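You operate a simulated robot arm through the tools that you are given. There is no shell and no other tool. Be economical: measure what you need, move in short steps, check, and stop when the job is done.

You are at the controls of a simulated robot arm. One attempt, no reset.

TASK
Roll the stool back, move the desk microphone off the music rest and dust the middle of the rest.
Fine: the stool's middle half a metre or more from the keys, microphone on top of the synthesizer; use the purple wiper and put it back; leave the controls alone. Set down upright: purple wiper. What is to be rubbed or washed off counts as gone when no trace of it is left.

It is judged by the outcome, as a careful person would: the job done as asked, and still so three seconds after it is handed in. It fails if anything else is knocked over, pushed out of place, dropped, spilled or broken.

THE ROBOT
A 7-joint arm with a fingered hand on a trunk, on a base that drives. Base frame: it is fixed to the floor where the robot stands at the start and does not move with it; the origin is under the middle of the robot, x ahead of it, y to its left, z up. Lengths are in mm, angles in degrees, forces in N, time in s.
With the tool pointing down near the work surface it reaches from about 100 to 600 mm from the robot's upright axis, wherever it stands. Its first joint turns from -115.0 to 115.0 degrees. Places, roughly: a-note piano key [1100, 100, 800]; b-note piano key [1100, 0, 800]; bright slider of the synthesizer [1300, 100, 800]; c-note piano key [1100, 200, 800]; d-note piano key [1100, 200, 800]; desk microphone [1250, 250, 750]; e-note piano key [1100, 100, 800]; f-note piano key [1100, 100, 800]; flute tab [1200, 200, 800]; g-note piano key [1100, 100, 800]; hold button of the synthesizer [1100, 300, 800]; horn tab [1200, 300, 800]; level slider of the synthesizer [1300, 100, 800]; music rest [1300, 300, 800]; organ tab [1200, 400, 800]; power switch of the synthesizer [1100, 300, 800]. Payload 5 kg.
The tool frame sits at the grasp point between the pads (the TCP): z along the fingers, y along the line on which they close. The tips reach 32 mm beyond it. Largest opening 160 mm; the body of the gripper starts 89 mm behind the TCP. The gripper is a hand of 4 fingers: y runs from the thumb to the fingers, the wrist lies at [0, 0, -267] in the tool frame, and closing takes about 1.5 s.
Orientation is that of the tool frame in the base frame, as a unit quaternion [w, x, y, z]. With the fingers straight down and closing along the base's y, the tool's x points along the base's -x, its y along +y and its z along -z.

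THE INTERFACE
- The arm moves only by the tool nudge_tool. Its argument "moves" is a list of rows, each a list of 7 numbers: the shift along the base's x, y, z in units of 40 mm (1.0 is 40 mm), then the turn, a rotation vector about the base's x, y, z in units of 4 degrees (1.0 is 4 degrees), then the opening, from 0 (shut) to 1 (fully open). In form: [[tx, ty, tz, ax, ay, az, fingers], ...]. A call has 1 to 10 rows; each row shifts and turns the commanded pose from where the row before left it. A call with a number of a shift or a turn outside -1 to 1 is refused whole. A row lasts 0.2 s, in which the tool goes at most 50 mm and 8.6 degrees; a call with a longer step from one row to the next is refused whole, and so is a gripper value outside its range. A pose out of reach is approached as far as the arm can. The call stops where the force on the tool passes 50 N (or 10 N more than at its start, if that is more) or the arm is blocked; 0.2 s more then pass. The fingers move at their own pace (about 45 mm/s each) and stop on an object; they squeeze with about 33 N. The grip force told is the motor's: it shows also when the fingers shut on nothing. Time passes only in rows, and 0.2 s behind the last, so rows that do not move let the fingers close. The reply holds the time, the measured pose of the TCP, the force on the tool along the base axes, the opening and the grip force, in the units named above and with some noise, with the torque about the TCP (base axes, N m) and any sound that the robot's microphone picked up, and new pictures: "show" is both (left out), scene, wrist or none.
- Cameras (640 x 400 px; columns grow to the right, rows downward): "scene" is now at [20.6, 180, 1636.7]; the picture's right is [-0.26, -0.97, 0.00], its down [-0.66, 0.17, -0.74] and it looks along [0.71, -0.19, -0.68] (base axes); focal length 282 px, centre (320, 200). "wrist" rides on the gripper at [80, -4, -114] in the tool frame; the picture's right is [0.05, 1.00, 0.00], its down [-0.82, 0.04, -0.58] and it looks along [-0.58, 0.03, 0.82] (tool axes); focal length 265 px, centre (320, 200). There is no depth. A picture from a camera that has moved, and an enlarged one, comes with that camera's place and axes in the base frame and with its lens.
- move_column(by): slides the trunk up (or, below 0, down) by that many mm; the arm and the scene camera ride with it, the base frame stays. It gives what a move gives, with no picture.
- drive_base(legs): drives the robot by 1 to 6 legs, each [ahead, turn to the left] in mm and degrees, along the robot's own axes; the way and the turn of a leg run together, so that a leg with both is an arc; at most 1500 mm and 180 degrees a leg. The arm and the cameras ride along, it lands a little off, and it stops where it bumps. It gives what a move gives, and a new picture of the scene camera.
- grasp_type(shape): the hand has 4 fingers and takes this shape, open, in about a second: jaw (thumb against the fingers, like two jaws); tri (thumb and two fingers); tip (a fingertip pinch); poke (one finger out to press); point (the index stretched); flat (the hand flat); cup (the hand cupped); fist (a fist). The gripper value then closes the fingers along that shape, each until it touches; the sizes above hold for jaw. It gives what a move gives, with no picture.
- pan_tilt(pan, tilt): turns the head with the scene camera to pan (to the left, within 155 degrees either way) and tilt (down, from -29 to 69), counted from straight ahead of the robot. It gives what a move gives, and a new picture of the scene camera.
- enlarge(camera, box): a new picture of the part [left, top, right, bottom] of that camera's present view, enlarged. The clock stands still meanwhile.
- close_job(): hands the job in; it is judged then, once.

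Work in short steps. Places have to be worked out from the pictures, the camera data and where the tool is seen: move nearer, look again, correct. Check each grasp and each placing, and mend what went wrong. You have 120 turns and 260 pictures in all, those below and enlarged ones among them. Open the gripper and draw the arm clear of the work before you hand the job in, unless the task says otherwise; then end with one line.

The tools are called after ">>>" by a JSON object that holds its "fn" and its "kwargs". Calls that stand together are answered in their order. nudge_tool: Moves the arm, as the interface text tells. Its arguments: {"type":"object","properties":{"moves":{"type":"array","items":{"type":"array","items":{"type":"number"}}},"show":{"type":"string","enum":["both","scene","wrist","none"]}},"required":["moves"]} The other tools are called the same way: move_column (by) slides the trunk up or down; grasp_type (shape) gives the hand a shape; drive_base (legs) drives the base; pan_tilt (pan, tilt) turns the head that bears the scene camera; enlarge (camera, box) takes an enlarged picture of a part of a camera's view; close_job () hands the job in.

At the start:

```text
time_s: 0.0
ee_pos: [719.3, -115.2, 1134.8]
orientation: [0.0, 0.0, 1.0, -0.001]
force: [0.3, 0.7, 0.5]
wrist_torque: [0.02, 0.03, -0.02]
opening: 159.9
grasp_force: 0.0
shape: jaw
trunk travel left (down, up): [-475.0, 515.0]
robot x, y, heading: [0.4, 3.9, 0.1]
head pan, tilt: [-14.8, 42.7]
```

scene: 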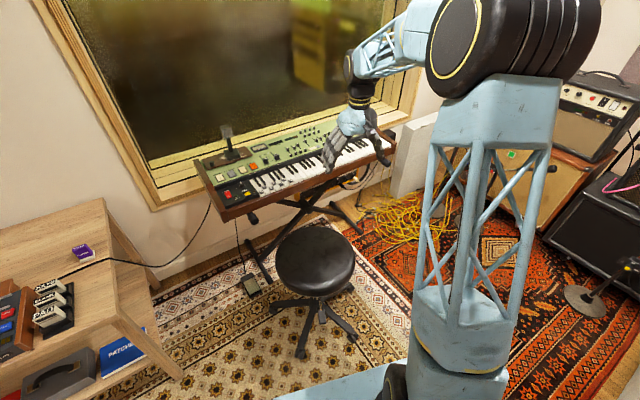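
wrist: 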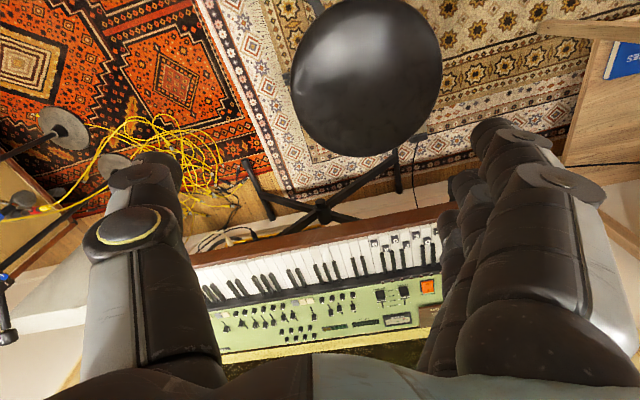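

The scene shows the synth ahead, the stool in front of it, and a purple wiper on the desk to the left. I enlarge the synth and the desk to locate things.

>>> {"fn": "enlarge", "kwargs": {"camera": "scene", "box": [180, 110, 400, 248]}}

>>> {"fn": "enlarge", "kwargs": {"camera": "scene", "box": [0, 190, 200, 400]}}

```text
2.90 times, centred on (290, 179) of scene
camera zoom: at [20.6, 180.0, 1636.7], right [-0.26, -0.97, 0.0], down [-0.66, 0.17, -0.74], along [0.71, -0.19, -0.68], focal length 818 px, centre (407, 261)
```

zoom: 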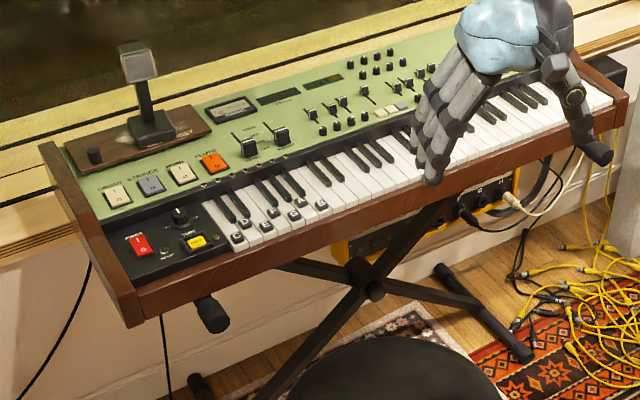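

```text
1.90 times, centred on (100, 295) of scene
camera zoom: at [20.6, 180.0, 1636.7], right [-0.26, -0.97, 0.0], down [-0.66, 0.17, -0.74], along [0.71, -0.19, -0.68], focal length 538 px, centre (739, 19)
```

zoom: 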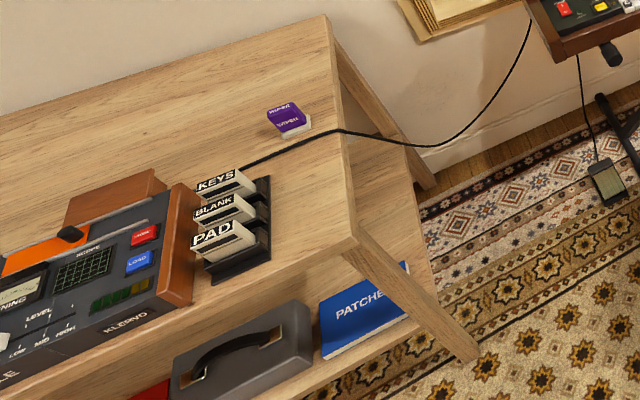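

Next I look at the stool more closely.

>>> {"fn": "pan_tilt", "kwargs": {"pan": 0, "tilt": 55}}

>>> {"fn": "enlarge", "kwargs": {"camera": "wrist", "box": [180, 180, 460, 355]}}

```text
time_s: 0.8
ee_pos: [719.5, -114.7, 1134.0]
orientation: [0.0, 0.0, 1.0, 0.0]
force: [-0.4, 0.1, -0.4]
wrist_torque: [0.01, -0.01, -0.01]
opening: 160.1
grasp_force: 0.1
shape: jaw
trunk travel left (down, up): [-475.0, 515.0]
robot x, y, heading: [-1.8, 2.6, 0.0]
head pan, tilt: [0.0, 55.0]
camera scene: at [12.4, 201.2, 1620.0], right [0.0, -1.0, 0.0], down [-0.82, 0.0, -0.57], along [0.57, 0.0, -0.82], focal length 282 px, centre (320, 200)
```

scene: 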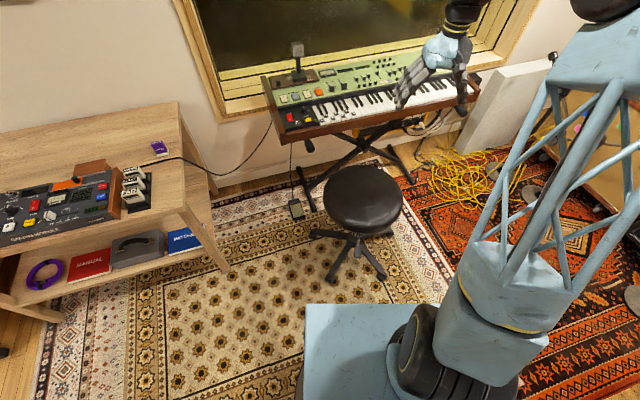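

```text
2.29 times, centred on (320, 268) of wrist
camera zoom: at [641.0, -117.8, 1249.1], right [-0.05, 1.0, 0.0], down [0.82, 0.04, 0.58], along [0.58, 0.03, -0.82], focal length 607 px, centre (320, 46)
```

zoom: 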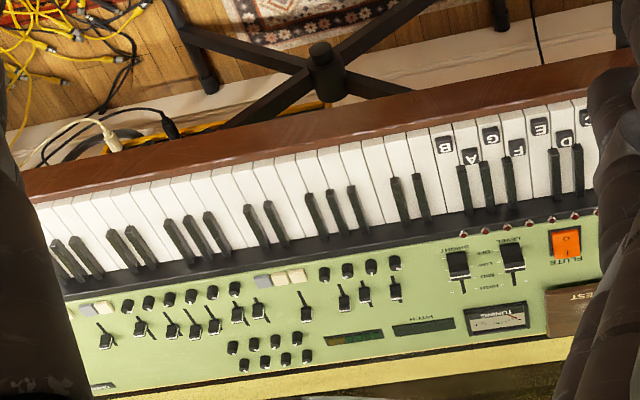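

The seat is about (757, 0) with its top near z 560, and the synth is rotated roughly 20°. I check the space behind before planning to drag the stool backwards with the base.

>>> {"fn": "pan_tilt", "kwargs": {"pan": 150, "tilt": 45}}

>>> {"fn": "pan_tilt", "kwargs": {"pan": -140, "tilt": 45}}

>>> {"fn": "nudge_tool", "kwargs": {"moves": [[-0.3, 0.3, 0, 1, -1, -1, 1], [-0.3, 0.3, 0, 1, -1, -1, 1], [-0.3, 0.3, 0, 1, -1, -1, 1], [-0.3, 0.3, 0, 1, -1, -1, 1], [-0.3, 0.3, 0, 1, -1, -1, 1], [-0.3, 0.3, 0, 1, -1, -1, 1], [-0.3, 0.3, 0, 1, -1, -1, 1], [-0.3, 0.3, 0, 1, -1, -1, 1], [-0.3, 0.3, 0, 1, -1, -1, 1]], "show": "none"}}

```text
time_s: 3.1
ee_pos: [719.6, -114.1, 1134.7]
orientation: [0.0, 0.0, 1.0, 0.0]
force: [0.5, -0.4, -0.1]
wrist_torque: [-0.01, -0.01, 0.03]
opening: 159.9
grasp_force: 0.1
shape: jaw
trunk travel left (down, up): [-475.0, 515.0]
robot x, y, heading: [-1.1, 3.5, -0.1]
head pan, tilt: [150.0, 45.0]
camera scene: at [-130.2, 241.9, 1633.4], right [0.5, 0.87, 0.0], down [0.61, -0.35, -0.71], along [-0.61, 0.35, -0.71], focal length 282 px, centre (320, 200)
```

scene: 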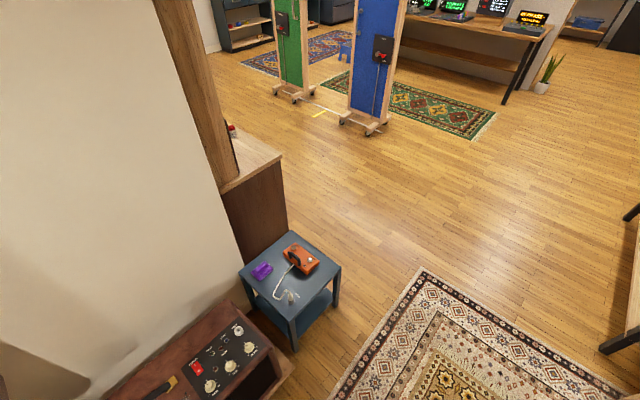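

```text
time_s: 7.1
ee_pos: [721.5, -113.9, 1135.6]
orientation: [-0.001, -0.001, 1.0, 0.0]
force: [0.9, 0.0, 0.1]
wrist_torque: [0.01, 0.03, 0.01]
opening: 160.1
grasp_force: 0.1
shape: jaw
trunk travel left (down, up): [-475.0, 515.0]
robot x, y, heading: [1.2, -0.8, -0.1]
head pan, tilt: [-140.0, 45.0]
camera scene: at [-122.0, 148.9, 1633.4], right [-0.64, 0.77, 0.0], down [0.54, 0.45, -0.71], along [-0.54, -0.45, -0.71], focal length 282 px, centre (320, 200)
```

scene: 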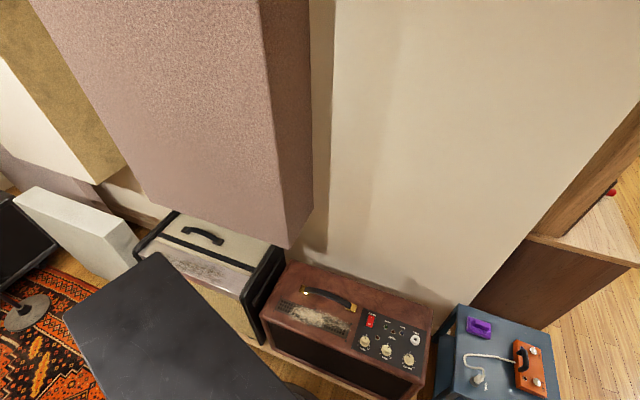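

```text
time_s: 9.1
ee_pos: [612.8, -5.5, 1135.4]
orientation: [0.3, 0.299, 0.855, 0.298]
force: [0.5, -0.1, -0.4]
wrist_torque: [0.0, -0.01, 0.0]
opening: 160.2
grasp_force: 0.1
shape: jaw
trunk travel left (down, up): [-475.0, 515.0]
robot x, y, heading: [-0.4, -0.2, 0.3]
head pan, tilt: [-140.0, 45.0]
```

There's a second purple object on the blue side table behind; I zoom on it, and look down to learn the base's extents.

>>> {"fn": "enlarge", "kwargs": {"camera": "scene", "box": [420, 290, 580, 400]}}

>>> {"fn": "pan_tilt", "kwargs": {"pan": -155, "tilt": 69}}

>>> {"fn": "pan_tilt", "kwargs": {"pan": 0, "tilt": 69}}

>>> {"fn": "pan_tilt", "kwargs": {"pan": -70, "tilt": 50}}

```text
3.64 times, centred on (500, 345) of scene
camera zoom: at [-122.3, 149.2, 1633.4], right [-0.64, 0.77, 0.0], down [0.54, 0.45, -0.71], along [-0.54, -0.45, -0.71], focal length 1027 px, centre (-334, -327)
```

zoom: 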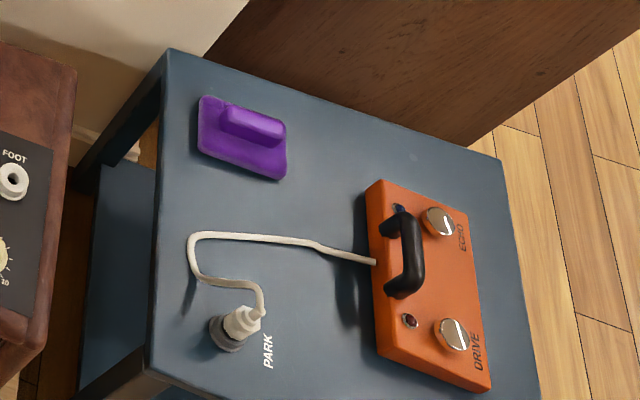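

```text
time_s: 10.0
ee_pos: [612.8, -5.1, 1134.3]
orientation: [0.299, 0.299, 0.856, 0.299]
force: [0.0, 0.2, 0.3]
wrist_torque: [0.01, -0.02, 0.01]
opening: 159.7
grasp_force: 0.0
shape: jaw
trunk travel left (down, up): [-475.0, 515.0]
robot x, y, heading: [-0.1, -1.2, -0.0]
head pan, tilt: [-154.7, 68.8]
camera scene: at [-110.5, 177.3, 1604.5], right [-0.43, 0.9, 0.0], down [0.84, 0.4, -0.36], along [-0.33, -0.16, -0.93], focal length 282 px, centre (320, 200)
```

scene: 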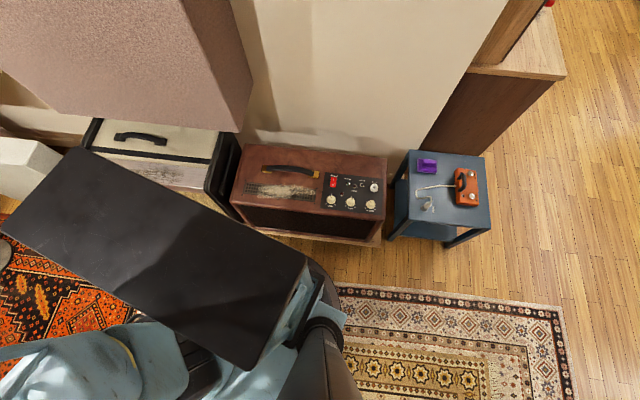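

```text
time_s: 12.4
ee_pos: [612.3, -6.3, 1134.9]
orientation: [0.298, 0.299, 0.856, 0.299]
force: [0.0, 0.2, 0.2]
wrist_torque: [-0.03, -0.01, 0.0]
opening: 160.0
grasp_force: 0.1
shape: jaw
trunk travel left (down, up): [-475.0, 515.0]
robot x, y, heading: [2.5, -1.2, 0.1]
head pan, tilt: [0.0, 68.8]
camera scene: at [-3.9, 201.2, 1604.5], right [0.0, -1.0, 0.0], down [-0.93, 0.0, -0.36], along [0.36, 0.0, -0.93], focal length 282 px, centre (320, 200)
```

scene: 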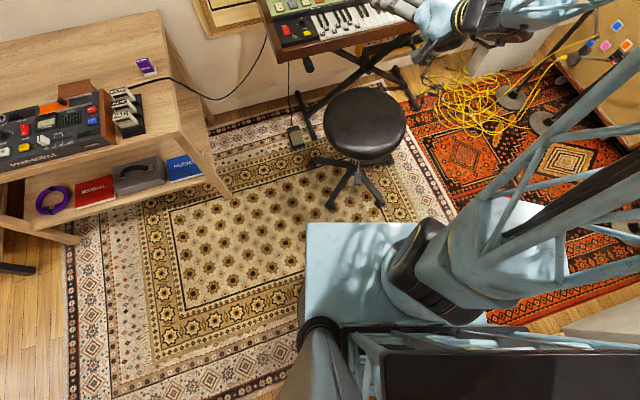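

```text
time_s: 13.8
ee_pos: [611.0, -6.5, 1135.1]
orientation: [0.298, 0.299, 0.856, 0.299]
force: [-0.2, 0.0, -1.2]
wrist_torque: [0.01, 0.02, 0.03]
opening: 160.0
grasp_force: 0.0
shape: jaw
trunk travel left (down, up): [-475.0, 515.0]
robot x, y, heading: [0.2, -2.4, 0.2]
head pan, tilt: [-70.0, 50.0]
camera scene: at [-33.5, 128.9, 1626.4], right [-0.94, -0.34, 0.0], down [-0.26, 0.72, -0.64], along [0.22, -0.6, -0.77], focal length 282 px, centre (320, 200)
```

scene: 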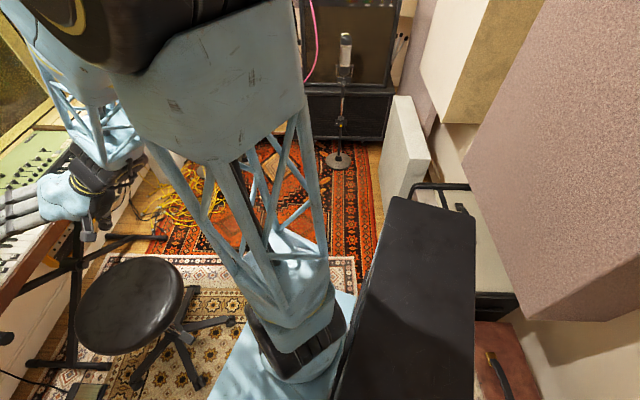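

I look at the desk's purple item with its label from a better aim.

>>> {"fn": "pan_tilt", "kwargs": {"pan": 30, "tilt": 45}}

>>> {"fn": "enlarge", "kwargs": {"camera": "scene", "box": [270, 110, 390, 185]}}

```text
time_s: 15.5
ee_pos: [612.8, -5.4, 1134.6]
orientation: [0.299, 0.299, 0.856, 0.298]
force: [0.1, 0.5, -0.4]
wrist_torque: [-0.01, -0.02, 0.04]
opening: 159.8
grasp_force: 0.1
shape: jaw
trunk travel left (down, up): [-475.0, 515.0]
robot x, y, heading: [2.0, -0.5, -0.2]
head pan, tilt: [30.0, 45.0]
camera scene: at [10.6, 241.9, 1633.3], right [0.5, -0.87, 0.0], down [-0.61, -0.35, -0.71], along [0.61, 0.35, -0.71], focal length 282 px, centre (320, 200)
```

scene: 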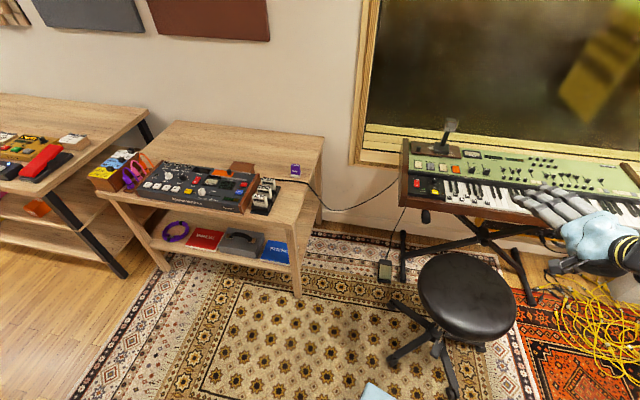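

```text
5.33 times, centred on (330, 148) of scene
camera zoom: at [10.6, 241.9, 1633.3], right [0.5, -0.87, 0.0], down [-0.61, -0.35, -0.71], along [0.61, 0.35, -0.71], focal length 1506 px, centre (267, 480)
```

zoom: 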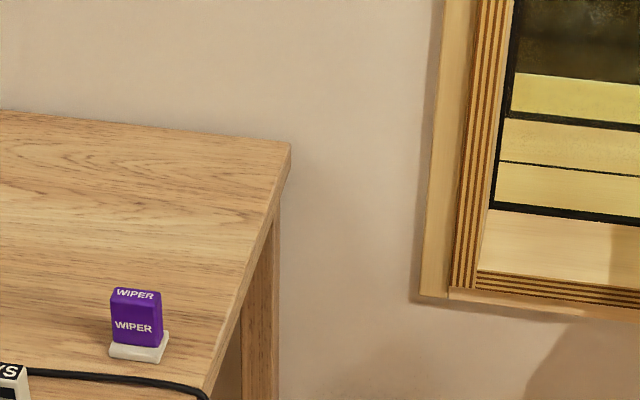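

The desk item is labelled WIPER; that's the tool. Plan for the stool: grip its near edge and swing it away by turning the base. I finish the horizontal hand orientation, then lower the trunk.

>>> {"fn": "nudge_tool", "kwargs": {"moves": [[-0.3, 0, 0, 1, -1, -1, 1], [-0.3, 0, 0, 1, -1, -1, 1], [-0.3, 0, 0, 1, -1, -1, 1], [-0.3, 0, 0, 1, -1, -1, 1], [-0.3, 0, 0, 1, -1, -1, 1], [-0.3, 0, 0, 1, -1, -1, 1], [-0.3, 0, 0, 1, -1, -1, 1], [-0.3, 0, 0, 1, -1, -1, 1], [-0.3, 0, 0, 0.3, -0.3, -0.3, 1]], "show": "none"}}

>>> {"fn": "move_column", "kwargs": {"by": -400}}

>>> {"fn": "pan_tilt", "kwargs": {"pan": 0, "tilt": 45}}

>>> {"fn": "enlarge", "kwargs": {"camera": "wrist", "box": [0, 0, 640, 400]}}

```text
time_s: 17.7
ee_pos: [666.9, -93.3, 1183.0]
orientation: [0.496, 0.514, 0.516, 0.471]
force: [-0.4, -0.6, 0.0]
wrist_torque: [0.0, -0.04, 0.15]
opening: 159.8
grasp_force: 0.1
shape: jaw
out of reach, approached as far as the arm can: row 2, 3, 4, 5, 6, 7, 8, 9
trunk travel left (down, up): [-475.0, 515.0]
robot x, y, heading: [3.6, -3.5, 0.2]
head pan, tilt: [30.0, 45.0]
stopped in row 9: the arm was blocked; the commanded pose is now the measured one
```

```text
time_s: 21.6
ee_pos: [666.0, -90.3, 782.9]
orientation: [0.497, 0.513, 0.517, 0.472]
force: [-1.2, -0.1, -0.4]
wrist_torque: [-0.04, 0.0, 0.0]
opening: 159.9
grasp_force: 0.1
shape: jaw
trunk travel left (down, up): [-75.0, 915.0]
robot x, y, heading: [-1.8, 1.2, -0.0]
head pan, tilt: [30.0, 45.0]
```

```text
time_s: 22.5
ee_pos: [667.4, -90.7, 784.0]
orientation: [0.497, 0.514, 0.517, 0.471]
force: [0.0, 0.3, 0.1]
wrist_torque: [0.01, -0.05, 0.0]
opening: 159.9
grasp_force: 0.0
shape: jaw
trunk travel left (down, up): [-75.0, 915.0]
robot x, y, heading: [-1.6, 6.1, 0.3]
head pan, tilt: [0.0, 45.0]
camera scene: at [21.4, 201.3, 1233.4], right [0.0, -1.0, 0.0], down [-0.71, 0.0, -0.71], along [0.71, 0.0, -0.71], focal length 282 px, centre (320, 200)
```

scene: 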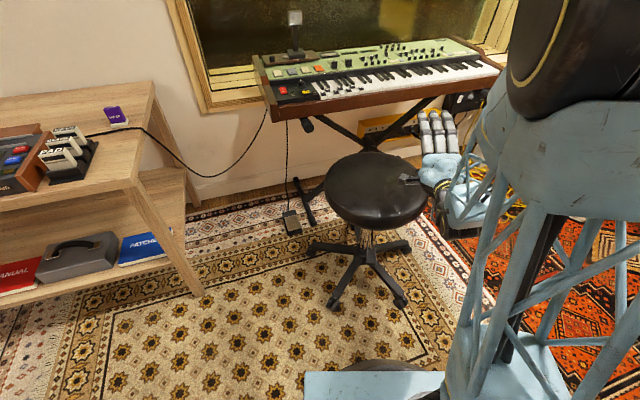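

```text
1.00 times, centred on (320, 200) of wrist (not enlarged: the box is as wide or as high as the picture)
camera zoom: at [556.1, -7.0, 783.5], right [0.06, 0.08, 0.99], down [-0.59, -0.8, 0.1], along [0.8, -0.59, 0.0], focal length 265 px, centre (320, 200)
```

zoom: 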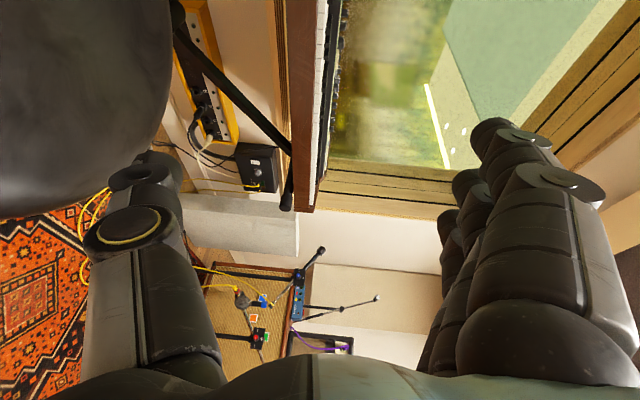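

The arm's wrist can't come nearer than about 410 mm, so I'll approach the seat rim from its front right. I yaw the tool left 45° and move it to (573, -186), staying above seat height.

>>> {"fn": "nudge_tool", "kwargs": {"moves": [[-0.24, -0.24, 0, 0, 0, 1, 1], [-0.24, -0.24, 0, 0, 0, 1, 1], [-0.24, -0.24, 0, 0, 0, 1, 1], [-0.24, -0.24, 0, 0, 0, 1, 1], [-0.24, -0.24, 0, 0, 0, 1, 1], [-0.24, -0.24, 0, 0, 0, 1, 1], [-0.24, -0.24, 0, 0, 0, 1, 1], [-0.24, -0.24, 0, 0, 0, 1, 1], [-0.24, -0.24, 0, 0, 0, 1, 1], [-0.24, -0.24, 0, 0, 0, 1, 1]]}}

```text
time_s: 24.7
ee_pos: [570.9, -186.3, 782.8]
orientation: [0.305, 0.305, 0.663, 0.613]
force: [-0.6, 0.1, 0.4]
wrist_torque: [-0.04, 0.0, -0.03]
opening: 159.8
grasp_force: 0.1
shape: jaw
trunk travel left (down, up): [-75.0, 915.0]
robot x, y, heading: [1.3, 0.9, 0.1]
head pan, tilt: [0.0, 45.0]
camera scene: at [21.3, 201.5, 1233.3], right [0.0, -1.0, 0.0], down [-0.71, 0.0, -0.71], along [0.71, 0.0, -0.71], focal length 282 px, centre (320, 200)
camera wrist: at [433.0, -194.3, 783.6], right [0.0, 0.1, 0.99], down [0.06, -0.99, 0.1], along [1.0, 0.06, 0.0], focal length 265 px, centre (320, 200)
```

scene: 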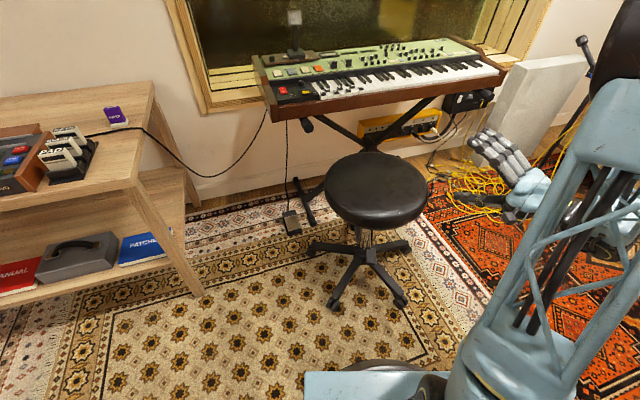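
wrist: 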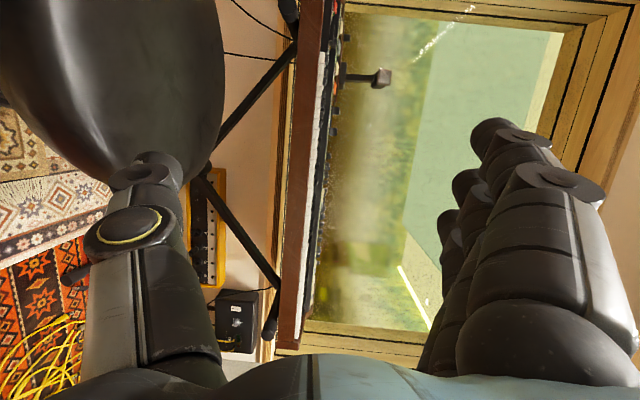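

The hand points (0.78, 0.63) just outside the rim. I lower it to seat mid-height.

>>> {"fn": "move_column", "kwargs": {"by": -75}}

>>> {"fn": "nudge_tool", "kwargs": {"moves": [[0, 0, -0.8, 0, 0, 0, 1], [0, 0, -0.8, 0, 0, 0, 1], [0, 0, -0.8, 0, 0, 0, 1], [0, 0, -0.8, 0, 0, 0, 1], [0, 0, -0.8, 0, 0, 0, 1], [0, 0, -0.8, 0, 0, 0, 1]]}}

```text
time_s: 25.8
ee_pos: [570.7, -185.6, 708.0]
orientation: [0.306, 0.306, 0.662, 0.612]
force: [0.8, 0.4, -0.4]
wrist_torque: [-0.01, -0.03, 0.01]
opening: 160.0
grasp_force: 0.1
shape: jaw
trunk travel left (down, up): [0.0, 990.0]
robot x, y, heading: [-6.4, 1.7, 0.3]
head pan, tilt: [0.0, 45.0]
```

```text
time_s: 27.2
ee_pos: [564.0, -203.8, 515.8]
orientation: [0.317, 0.317, 0.655, 0.608]
force: [1.4, 0.7, 1.2]
wrist_torque: [-0.09, 0.17, 0.0]
opening: 160.1
grasp_force: 0.1
shape: jaw
trunk travel left (down, up): [0.0, 990.0]
robot x, y, heading: [1.2, -0.8, 0.2]
head pan, tilt: [0.0, 45.0]
camera scene: at [21.0, 200.3, 1158.5], right [0.0, -1.0, 0.0], down [-0.71, 0.0, -0.71], along [0.71, 0.0, -0.71], focal length 282 px, centre (320, 200)
camera wrist: at [425.1, -207.3, 516.1], right [0.0, 0.1, 0.99], down [0.03, -0.99, 0.1], along [1.0, 0.03, 0.0], focal length 265 px, centre (320, 200)
```

scene: 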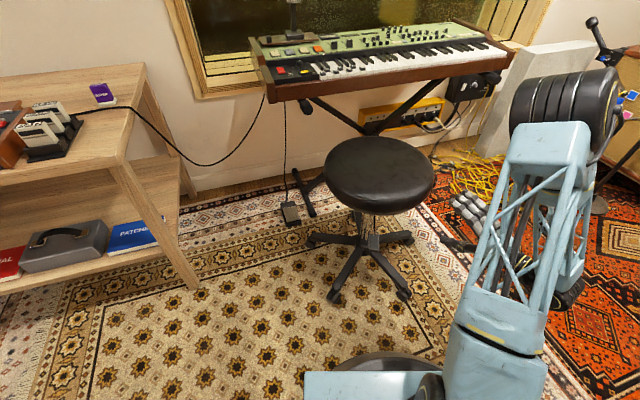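
wrist: 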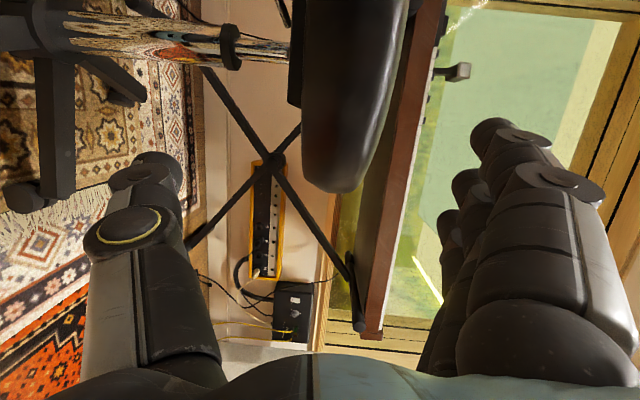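

Seat rim spans about z 495–570, center near (762,3), radius about 190. I raise 15 mm and advance about 115 mm so the rim sits between thumb and fingers.

>>> {"fn": "nudge_tool", "kwargs": {"moves": [[0, 0, 0.4, 0, 0, 0, 1], [0.5, 0.52, 0, 0, 0, 0, 1], [0.5, 0.52, 0, 0, 0, 0, 1], [0.5, 0.52, 0, 0, 0, 0, 1], [0.5, 0.52, 0, 0, 0, 0, 1]]}}

```text
time_s: 28.4
ee_pos: [651.5, -102.7, 531.1]
orientation: [0.306, 0.306, 0.661, 0.612]
force: [-1.4, 0.6, -0.3]
wrist_torque: [-0.01, -0.01, 0.02]
opening: 159.7
grasp_force: 0.1
shape: jaw
trunk travel left (down, up): [0.0, 990.0]
robot x, y, heading: [-2.6, -3.2, 0.1]
head pan, tilt: [0.0, 45.0]
camera scene: at [21.4, 201.0, 1158.4], right [0.0, -1.0, 0.0], down [-0.71, 0.0, -0.71], along [0.71, 0.0, -0.71], focal length 282 px, centre (320, 200)
camera wrist: at [513.7, -110.8, 532.7], right [0.0, 0.1, 0.99], down [0.06, -0.99, 0.1], along [1.0, 0.06, 0.0], focal length 265 px, centre (320, 200)
```

scene: 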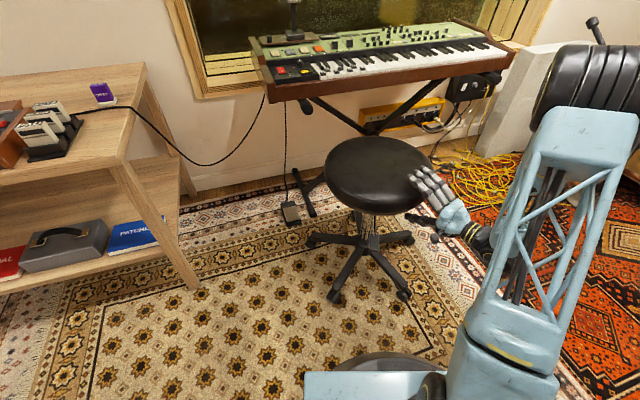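
wrist: 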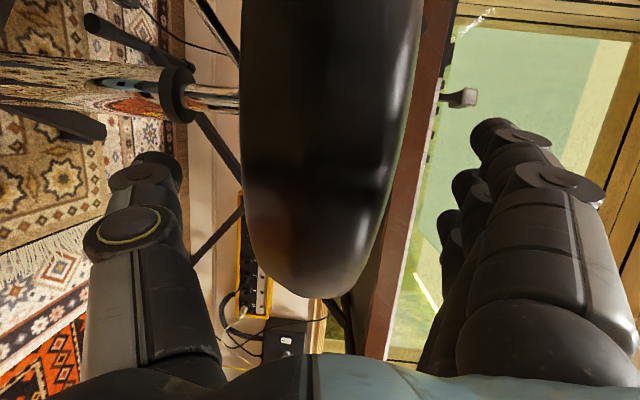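

The rim is between thumb and fingers without contact. I close the hand.

>>> {"fn": "nudge_tool", "kwargs": {"moves": [[0, 0, 0, 0, 0, 0, 0.3], [0, 0, 0, 0, 0, 0, 0.2], [0, 0, 0, 0, 0, 0, 0.2], [0, 0, 0, 0, 0, 0, 0.2], [0, 0, 0, 0, 0, 0, 0.2], [0, 0, 0, 0, 0, 0, 0.2], [0, 0, 0, 0, 0, 0, 0.2]]}}

```text
time_s: 30.0
ee_pos: [651.6, -102.4, 532.6]
orientation: [0.305, 0.306, 0.662, 0.613]
force: [1.5, 1.0, 0.2]
wrist_torque: [0.13, -0.07, -0.02]
opening: 79.1
grasp_force: 32.8
shape: jaw
trunk travel left (down, up): [0.0, 990.0]
robot x, y, heading: [-0.8, 1.5, 0.2]
head pan, tilt: [0.0, 45.0]
camera scene: at [21.5, 201.2, 1158.4], right [0.0, -1.0, 0.0], down [-0.71, 0.0, -0.71], along [0.71, 0.0, -0.71], focal length 282 px, centre (320, 200)
camera wrist: at [513.9, -110.7, 532.7], right [0.0, 0.1, 0.99], down [0.06, -0.99, 0.1], along [1.0, 0.06, 0.0], focal length 265 px, centre (320, 200)
```

scene: 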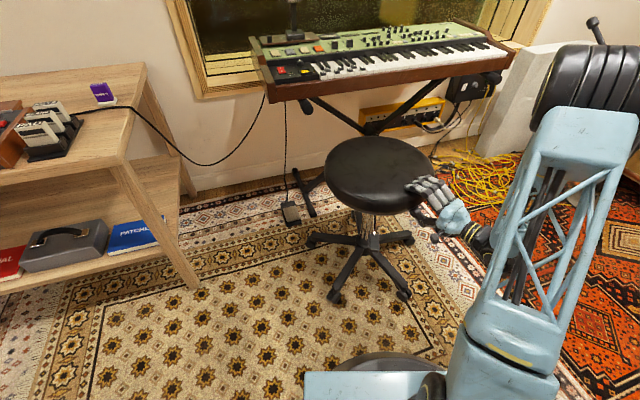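
wrist: 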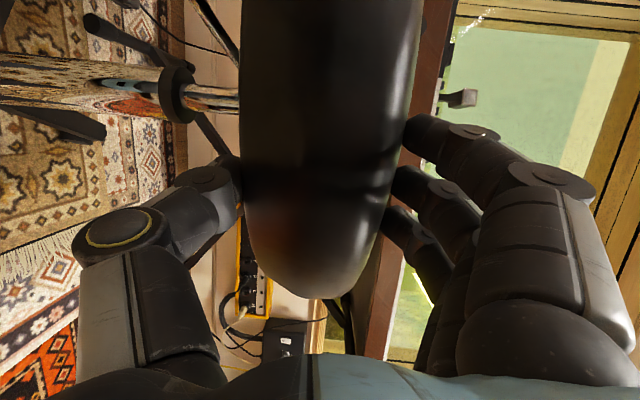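

The seat is gripped (opening 79 mm). I drag in small legs: back a bit with a right turn.

>>> {"fn": "drive_base", "kwargs": {"legs": [[-50, -12]]}}

>>> {"fn": "pan_tilt", "kwargs": {"pan": -70, "tilt": 45}}

```text
time_s: 31.2
ee_pos: [566.9, -229.8, 531.8]
orientation: [0.368, 0.372, 0.627, 0.578]
force: [3.2, 5.0, 0.7]
wrist_torque: [0.22, -0.45, -0.13]
opening: 78.9
grasp_force: 33.3
shape: jaw
trunk travel left (down, up): [0.0, 990.0]
robot x, y, heading: [-49.0, 6.0, -12.0]
head pan, tilt: [0.0, 45.0]
camera scene: at [13.9, 197.5, 1158.3], right [-0.21, -0.98, 0.0], down [-0.69, 0.15, -0.71], along [0.69, -0.15, -0.71], focal length 282 px, centre (320, 200)
```

scene: 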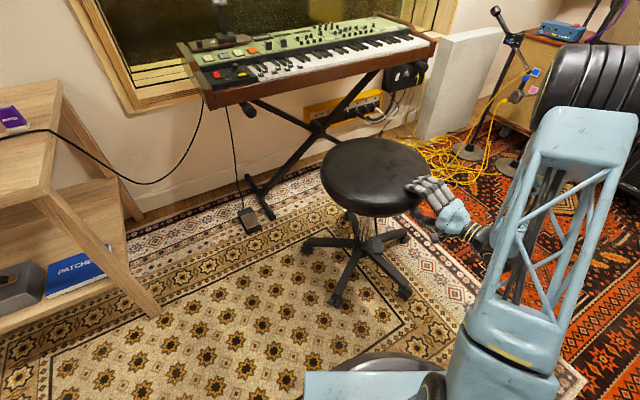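

```text
time_s: 32.6
ee_pos: [568.1, -229.7, 533.0]
orientation: [0.368, 0.372, 0.626, 0.579]
force: [0.5, 0.2, -0.2]
wrist_torque: [0.15, -0.42, -0.12]
opening: 78.9
grasp_force: 33.0
shape: jaw
trunk travel left (down, up): [0.0, 990.0]
robot x, y, heading: [-50.0, 7.0, -12.0]
head pan, tilt: [-70.0, 45.0]
camera scene: at [-54.3, 133.7, 1158.4], right [-0.99, -0.14, 0.0], down [-0.1, 0.7, -0.71], along [0.1, -0.7, -0.71], focal length 282 px, centre (320, 200)
```

scene: 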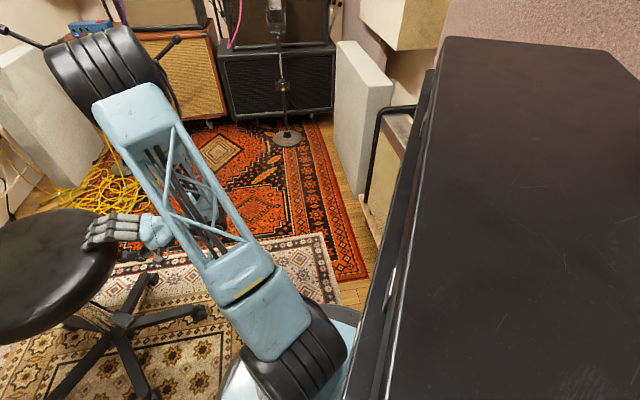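

The stool follows cleanly and there's space to the right. I continue turning right about 26° and back 40 mm.

>>> {"fn": "drive_base", "kwargs": {"legs": [[-20, -13], [-20, -13]]}}

>>> {"fn": "pan_tilt", "kwargs": {"pan": 20, "tilt": 45}}

```text
time_s: 34.7
ee_pos: [367.0, -458.0, 533.4]
orientation: [0.487, 0.503, 0.527, 0.482]
force: [2.9, 1.8, 1.7]
wrist_torque: [0.01, -0.57, -0.02]
opening: 79.1
grasp_force: 32.8
shape: jaw
trunk travel left (down, up): [0.0, 990.0]
robot x, y, heading: [-87.1, 21.4, -38.0]
head pan, tilt: [-70.0, 45.0]
camera scene: at [-32.5, 139.5, 1158.3], right [-0.95, 0.31, 0.0], down [0.22, 0.67, -0.71], along [-0.22, -0.67, -0.71], focal length 282 px, centre (320, 200)
```

scene: 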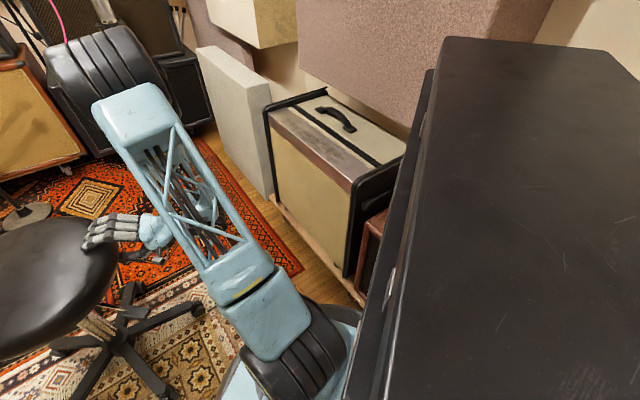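

```text
time_s: 36.4
ee_pos: [366.6, -458.3, 532.7]
orientation: [0.487, 0.504, 0.526, 0.481]
force: [-2.1, -0.8, 0.5]
wrist_torque: [-0.01, -0.51, -0.12]
opening: 79.1
grasp_force: 33.5
shape: jaw
trunk travel left (down, up): [0.0, 990.0]
robot x, y, heading: [-86.1, 17.9, -38.0]
head pan, tilt: [20.0, 45.0]
camera scene: at [69.7, 191.6, 1158.4], right [-0.31, -0.95, 0.0], down [-0.67, 0.22, -0.71], along [0.67, -0.22, -0.71], focal length 282 px, centre (320, 200)
```

scene: 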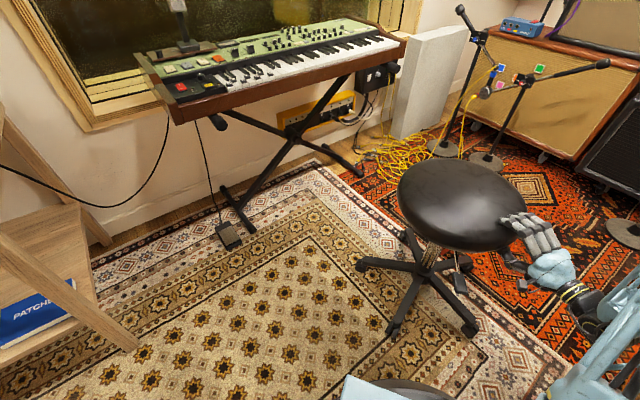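

The stool is now about 570 mm or more from the key line. I release, back the hand out horizontally, and look.

>>> {"fn": "nudge_tool", "kwargs": {"moves": [[0, 0, 0, 0, 0, 0, 1], [0, 0, 0, 0, 0, 0, 1], [0, 0, 0, 0, 0, 0, 1], [0, 0, 0, 0, 0, 0, 1], [0, 0, 0, 0, 0, 0, 1], [-0.5, 0, 0, 0, 0, 0, 1], [-0.7, 0, 0, 0, 0, 0, 1], [-0.7, 0, 0, 0, 0, 0, 1], [-0.7, 0, 0, 0, 0, 0, 1], [0, 0, 0, 0, 0, 0, 1]], "show": "scene"}}

```text
time_s: 38.6
ee_pos: [263.2, -458.1, 531.7]
orientation: [0.487, 0.503, 0.526, 0.483]
force: [0.4, -0.1, 0.2]
wrist_torque: [-0.03, 0.03, -0.01]
opening: 160.0
grasp_force: 0.0
shape: jaw
trunk travel left (down, up): [0.0, 990.0]
robot x, y, heading: [-86.9, 20.1, -37.9]
head pan, tilt: [20.0, 45.0]
camera scene: at [69.7, 191.7, 1158.4], right [-0.31, -0.95, 0.0], down [-0.67, 0.22, -0.71], along [0.67, -0.22, -0.71], focal length 282 px, centre (320, 200)
```

scene: 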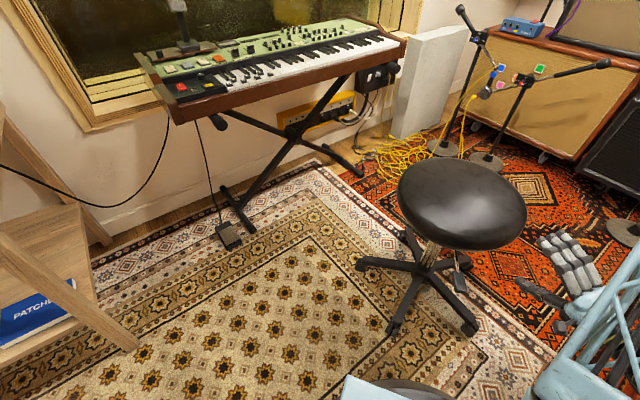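

The stool stays put at about (500, -420), clear of the hand. I raise the trunk and drive toward the synth, keeping left of the stool.

>>> {"fn": "move_column", "kwargs": {"by": 500}}

>>> {"fn": "drive_base", "kwargs": {"legs": [[0, 52], [250, 0]]}}

>>> {"fn": "pan_tilt", "kwargs": {"pan": -5, "tilt": 40}}

```text
refused: 500 is not a number from -400 to 400
```

```text
time_s: 42.8
ee_pos: [752.2, 57.5, 531.7]
orientation: [0.228, 0.223, 0.693, 0.646]
force: [-0.7, 0.2, -0.3]
wrist_torque: [0.04, 0.01, 0.0]
opening: 160.1
grasp_force: 0.0
shape: jaw
trunk travel left (down, up): [0.0, 990.0]
robot x, y, heading: [157.2, 84.1, 13.5]
head pan, tilt: [20.0, 45.0]
camera scene: at [119.2, 307.4, 1158.3], right [0.55, -0.83, 0.0], down [-0.59, -0.39, -0.71], along [0.59, 0.39, -0.71], focal length 282 px, centre (320, 200)
```

scene: 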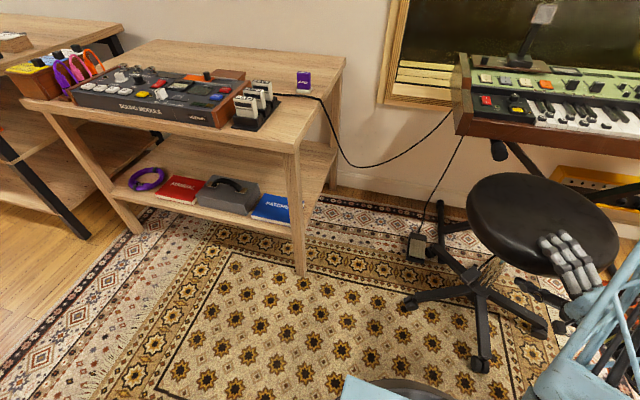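

```text
time_s: 43.7
ee_pos: [751.0, 56.9, 531.1]
orientation: [0.228, 0.224, 0.694, 0.645]
force: [-0.1, 0.3, -0.5]
wrist_torque: [0.02, 0.01, 0.03]
opening: 160.1
grasp_force: 0.1
shape: jaw
trunk travel left (down, up): [0.0, 990.0]
robot x, y, heading: [159.4, 79.4, 13.5]
head pan, tilt: [-5.0, 40.0]
camera scene: at [135.5, 275.2, 1165.6], right [0.15, -0.99, 0.0], down [-0.64, -0.1, -0.77], along [0.76, 0.12, -0.64], focal length 282 px, centre (320, 200)
```

scene: 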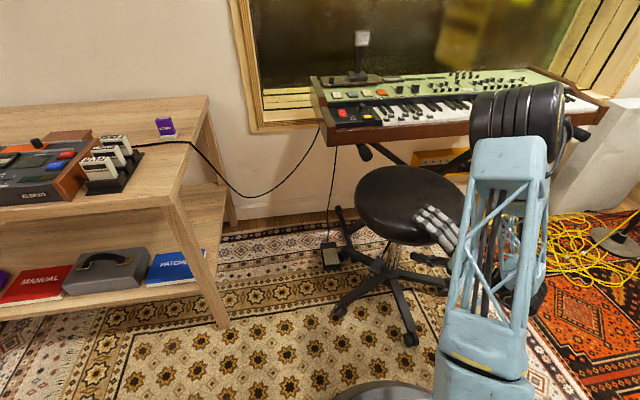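

The trunk call was refused but the drive ran, so the low hand pushed the stool back toward the synth. Nothing fell over and the floor pedal hasn't moved. I check the wrist view; the seat may still be between the fingers.

>>> {"fn": "nudge_tool", "kwargs": {"moves": [[0, 0, 0, 0, 0, 0, 1]], "show": "both"}}

>>> {"fn": "enlarge", "kwargs": {"camera": "scene", "box": [300, 130, 480, 350]}}

```text
time_s: 44.1
ee_pos: [751.0, 56.3, 532.3]
orientation: [0.229, 0.224, 0.694, 0.645]
force: [-0.2, -0.1, -0.3]
wrist_torque: [0.02, 0.01, 0.04]
opening: 160.0
grasp_force: 0.0
shape: jaw
trunk travel left (down, up): [0.0, 990.0]
robot x, y, heading: [158.1, 79.4, 13.9]
head pan, tilt: [-5.0, 40.0]
camera scene: at [135.5, 275.1, 1165.6], right [0.15, -0.99, 0.0], down [-0.64, -0.1, -0.77], along [0.76, 0.12, -0.64], focal length 282 px, centre (320, 200)
camera wrist: at [618.6, 15.6, 532.3], right [-0.03, 0.1, 0.99], down [0.3, -0.95, 0.1], along [0.95, 0.3, 0.0], focal length 265 px, centre (320, 200)
```

scene: 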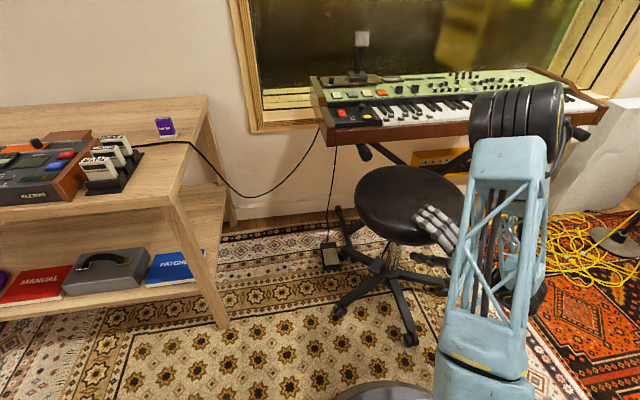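
wrist: 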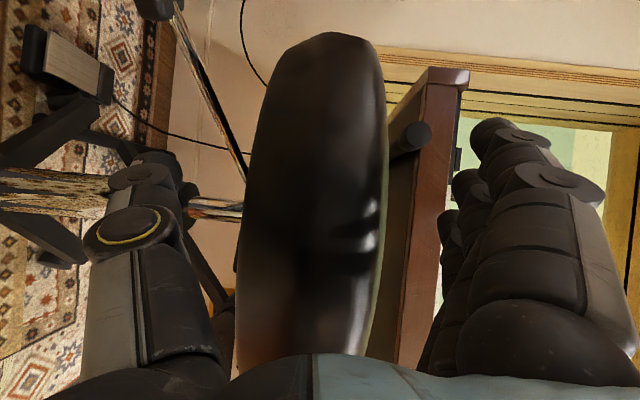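

```text
1.82 times, centred on (390, 240) of scene
camera zoom: at [135.5, 275.1, 1165.6], right [0.15, -0.99, 0.0], down [-0.64, -0.1, -0.77], along [0.76, 0.12, -0.64], focal length 513 px, centre (193, 127)
```

zoom: 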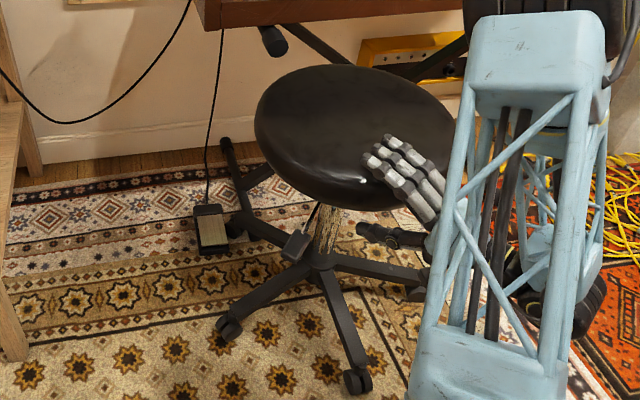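

The seat rim is still between the fingers. I close on it and retrace the drive.

>>> {"fn": "nudge_tool", "kwargs": {"moves": [[0, 0, 0, 0, 0, 0, 0.2], [0, 0, 0, 0, 0, 0, 0.2], [0, 0, 0, 0, 0, 0, 0.2], [0, 0, 0, 0, 0, 0, 0.2], [0, 0, 0, 0, 0, 0, 0.2], [0, 0, 0, 0, 0, 0, 0.2], [0, 0, 0, 0, 0, 0, 0.2]], "show": "none"}}

```text
time_s: 45.7
ee_pos: [750.2, 56.8, 531.7]
orientation: [0.229, 0.224, 0.693, 0.646]
force: [1.9, 0.9, 1.1]
wrist_torque: [0.18, -0.04, 0.01]
opening: 79.0
grasp_force: 33.5
shape: jaw
trunk travel left (down, up): [0.0, 990.0]
robot x, y, heading: [155.4, 83.0, 13.7]
head pan, tilt: [-5.0, 40.0]
```

Gripped at 79 mm again. I drive back 240 and then turn right 50.

>>> {"fn": "drive_base", "kwargs": {"legs": [[-240, 0], [0, -25], [0, -26]]}}

```text
time_s: 50.2
ee_pos: [277.6, -452.2, 531.2]
orientation: [0.485, 0.5, 0.53, 0.484]
force: [4.4, 1.4, 3.4]
wrist_torque: [0.12, -0.58, -0.29]
opening: 78.8
grasp_force: 32.7
shape: jaw
trunk travel left (down, up): [0.0, 990.0]
robot x, y, heading: [-77.6, 20.0, -37.6]
head pan, tilt: [-5.0, 40.0]
camera scene: at [62.3, 162.5, 1165.6], right [-0.67, -0.74, 0.0], down [-0.47, 0.43, -0.77], along [0.57, -0.52, -0.64], focal length 282 px, centre (320, 200)
```

scene: 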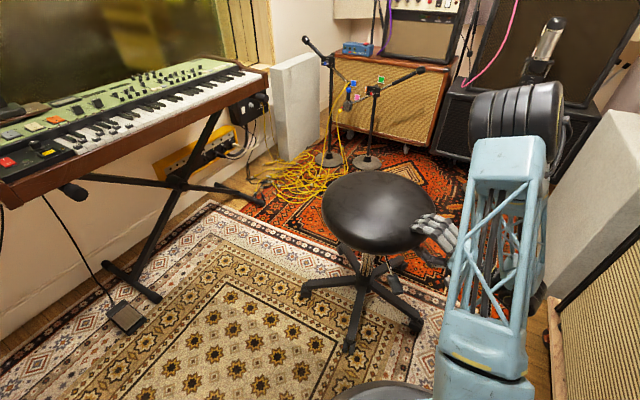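

Stool is back, well right and away from the keys. Release and back out.

>>> {"fn": "nudge_tool", "kwargs": {"moves": [[0, 0, 0, 0, 0, 0, 1], [0, 0, 0, 0, 0, 0, 1], [0, 0, 0, 0, 0, 0, 1], [0, 0, 0, 0, 0, 0, 1], [0, 0, 0, 0, 0, 0, 1], [-0.7, 0, 0, 0, 0, 0, 1], [-0.7, 0, 0, 0, 0, 0, 1], [-0.7, 0, 0, 0, 0, 0, 1], [-0.7, 0, 0, 0, 0, 0, 1], [-0.7, 0, 0, 0, 0, 0, 1]]}}

```text
time_s: 52.6
ee_pos: [188.4, -457.5, 550.8]
orientation: [0.463, 0.477, 0.55, 0.505]
force: [0.1, 0.1, -0.1]
wrist_torque: [-0.01, -0.02, 0.0]
opening: 160.2
grasp_force: 0.1
shape: jaw
out of reach, approached as far as the arm can: row 7, 8, 9
trunk travel left (down, up): [0.0, 990.0]
robot x, y, heading: [-72.7, 24.7, -37.1]
head pan, tilt: [-5.0, 40.0]
stopped in row 10: the arm was blocked; the commanded pose is now the measured one
camera scene: at [62.7, 162.4, 1165.6], right [-0.67, -0.74, 0.0], down [-0.47, 0.43, -0.77], along [0.57, -0.52, -0.64], focal length 282 px, centre (320, 200)
camera wrist: at [66.7, -389.6, 552.0], right [0.05, 0.09, 0.99], down [-0.48, -0.87, 0.1], along [0.88, -0.48, 0.0], focal length 265 px, centre (320, 200)
```

scene: 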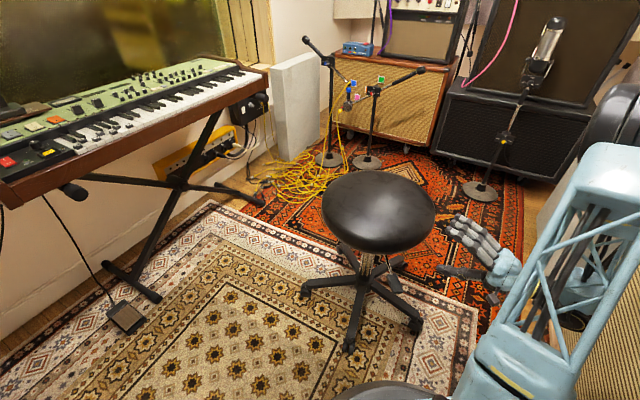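
wrist: 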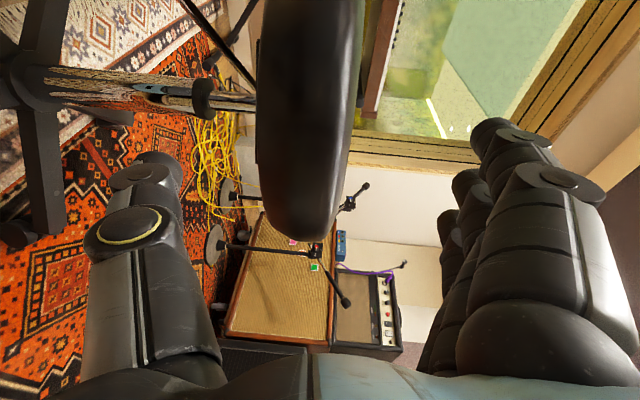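

The fingertips are clear of the rim, which is about 60 mm from the TCP. I raise the trunk.

>>> {"fn": "move_column", "kwargs": {"by": 400}}

```text
time_s: 56.5
ee_pos: [186.9, -457.6, 950.7]
orientation: [0.464, 0.479, 0.55, 0.504]
force: [0.2, -0.8, 0.7]
wrist_torque: [0.0, 0.0, -0.03]
opening: 160.2
grasp_force: 0.0
shape: jaw
trunk travel left (down, up): [-400.0, 590.0]
robot x, y, heading: [-74.1, 20.3, -37.6]
head pan, tilt: [-5.0, 40.0]
```

Raise a bit more, then (after confirming) drive.

>>> {"fn": "move_column", "kwargs": {"by": 200}}

```text
time_s: 58.6
ee_pos: [186.8, -457.2, 1150.6]
orientation: [0.464, 0.478, 0.55, 0.504]
force: [-0.3, 0.6, -0.5]
wrist_torque: [-0.03, -0.01, -0.01]
opening: 160.1
grasp_force: 0.0
shape: jaw
trunk travel left (down, up): [-600.0, 390.0]
robot x, y, heading: [-76.3, 22.0, -37.8]
head pan, tilt: [-5.0, 40.0]
```

The hand is now at z 1150. I turn left to about heading 20° and drive ahead 550 mm.

>>> {"fn": "drive_base", "kwargs": {"legs": [[0, 58], [550, 0]]}}

>>> {"fn": "pan_tilt", "kwargs": {"pan": -10, "tilt": 45}}

```text
time_s: 64.5
ee_pos: [986.1, 171.4, 1152.5]
orientation: [0.165, 0.155, 0.712, 0.664]
force: [0.4, -0.5, 0.7]
wrist_torque: [0.0, 0.02, -0.01]
opening: 160.0
grasp_force: 0.1
shape: jaw
trunk travel left (down, up): [-600.0, 390.0]
robot x, y, heading: [440.6, 210.1, 20.0]
head pan, tilt: [-5.0, 40.0]
camera scene: at [396.4, 401.8, 1765.6], right [0.26, -0.97, 0.0], down [-0.62, -0.16, -0.77], along [0.74, 0.2, -0.64], focal length 282 px, centre (320, 200)
```

scene: 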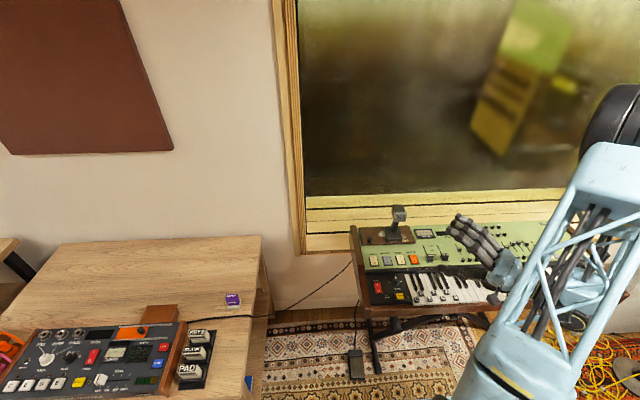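

```text
time_s: 65.1
ee_pos: [985.9, 172.3, 1150.7]
orientation: [0.165, 0.156, 0.711, 0.665]
force: [0.3, 0.6, -0.4]
wrist_torque: [0.04, -0.04, -0.01]
opening: 159.8
grasp_force: 0.0
shape: jaw
trunk travel left (down, up): [-600.0, 390.0]
robot x, y, heading: [437.6, 209.2, 19.9]
head pan, tilt: [-10.0, 45.0]
camera scene: at [394.0, 393.8, 1758.4], right [0.17, -0.99, 0.0], down [-0.7, -0.12, -0.71], along [0.7, 0.12, -0.71], focal length 282 px, centre (320, 200)
```

scene: 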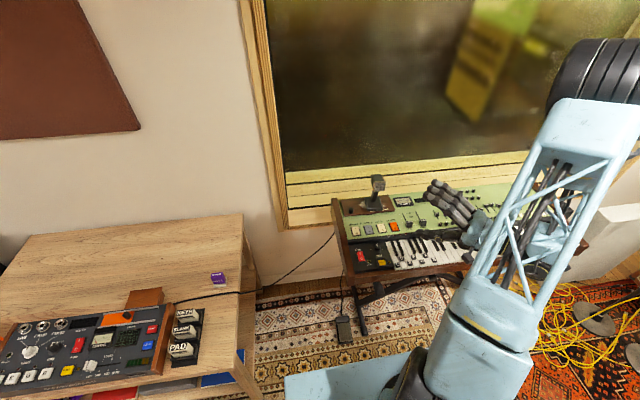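

I enlarge the synth area to see the mic, the rest, and free space on top.

>>> {"fn": "enlarge", "kwargs": {"camera": "scene", "box": [320, 160, 480, 260]}}

>>> {"fn": "enlarge", "kwargs": {"camera": "scene", "box": [460, 150, 640, 262]}}

```text
4.00 times, centred on (400, 210) of scene
camera zoom: at [394.0, 393.8, 1758.4], right [0.17, -0.99, 0.0], down [-0.7, -0.12, -0.71], along [0.7, 0.12, -0.71], focal length 1129 px, centre (0, 160)
```

zoom: 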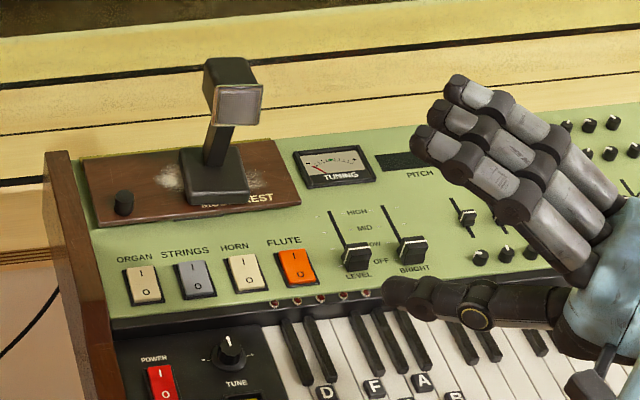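

```text
3.56 times, centred on (550, 206) of scene
camera zoom: at [394.0, 393.8, 1758.4], right [0.17, -0.99, 0.0], down [-0.7, -0.12, -0.71], along [0.7, 0.12, -0.71], focal length 1004 px, centre (-498, 179)
```

zoom: 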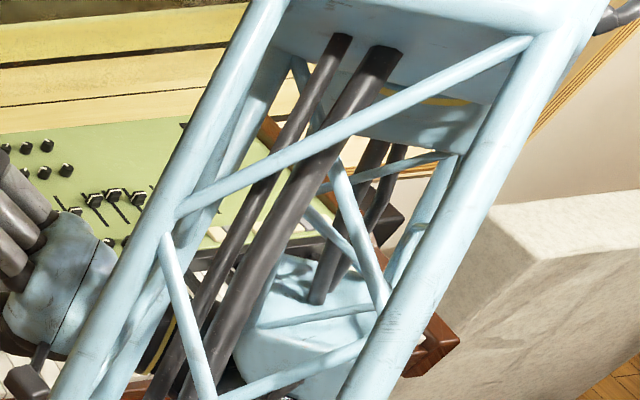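

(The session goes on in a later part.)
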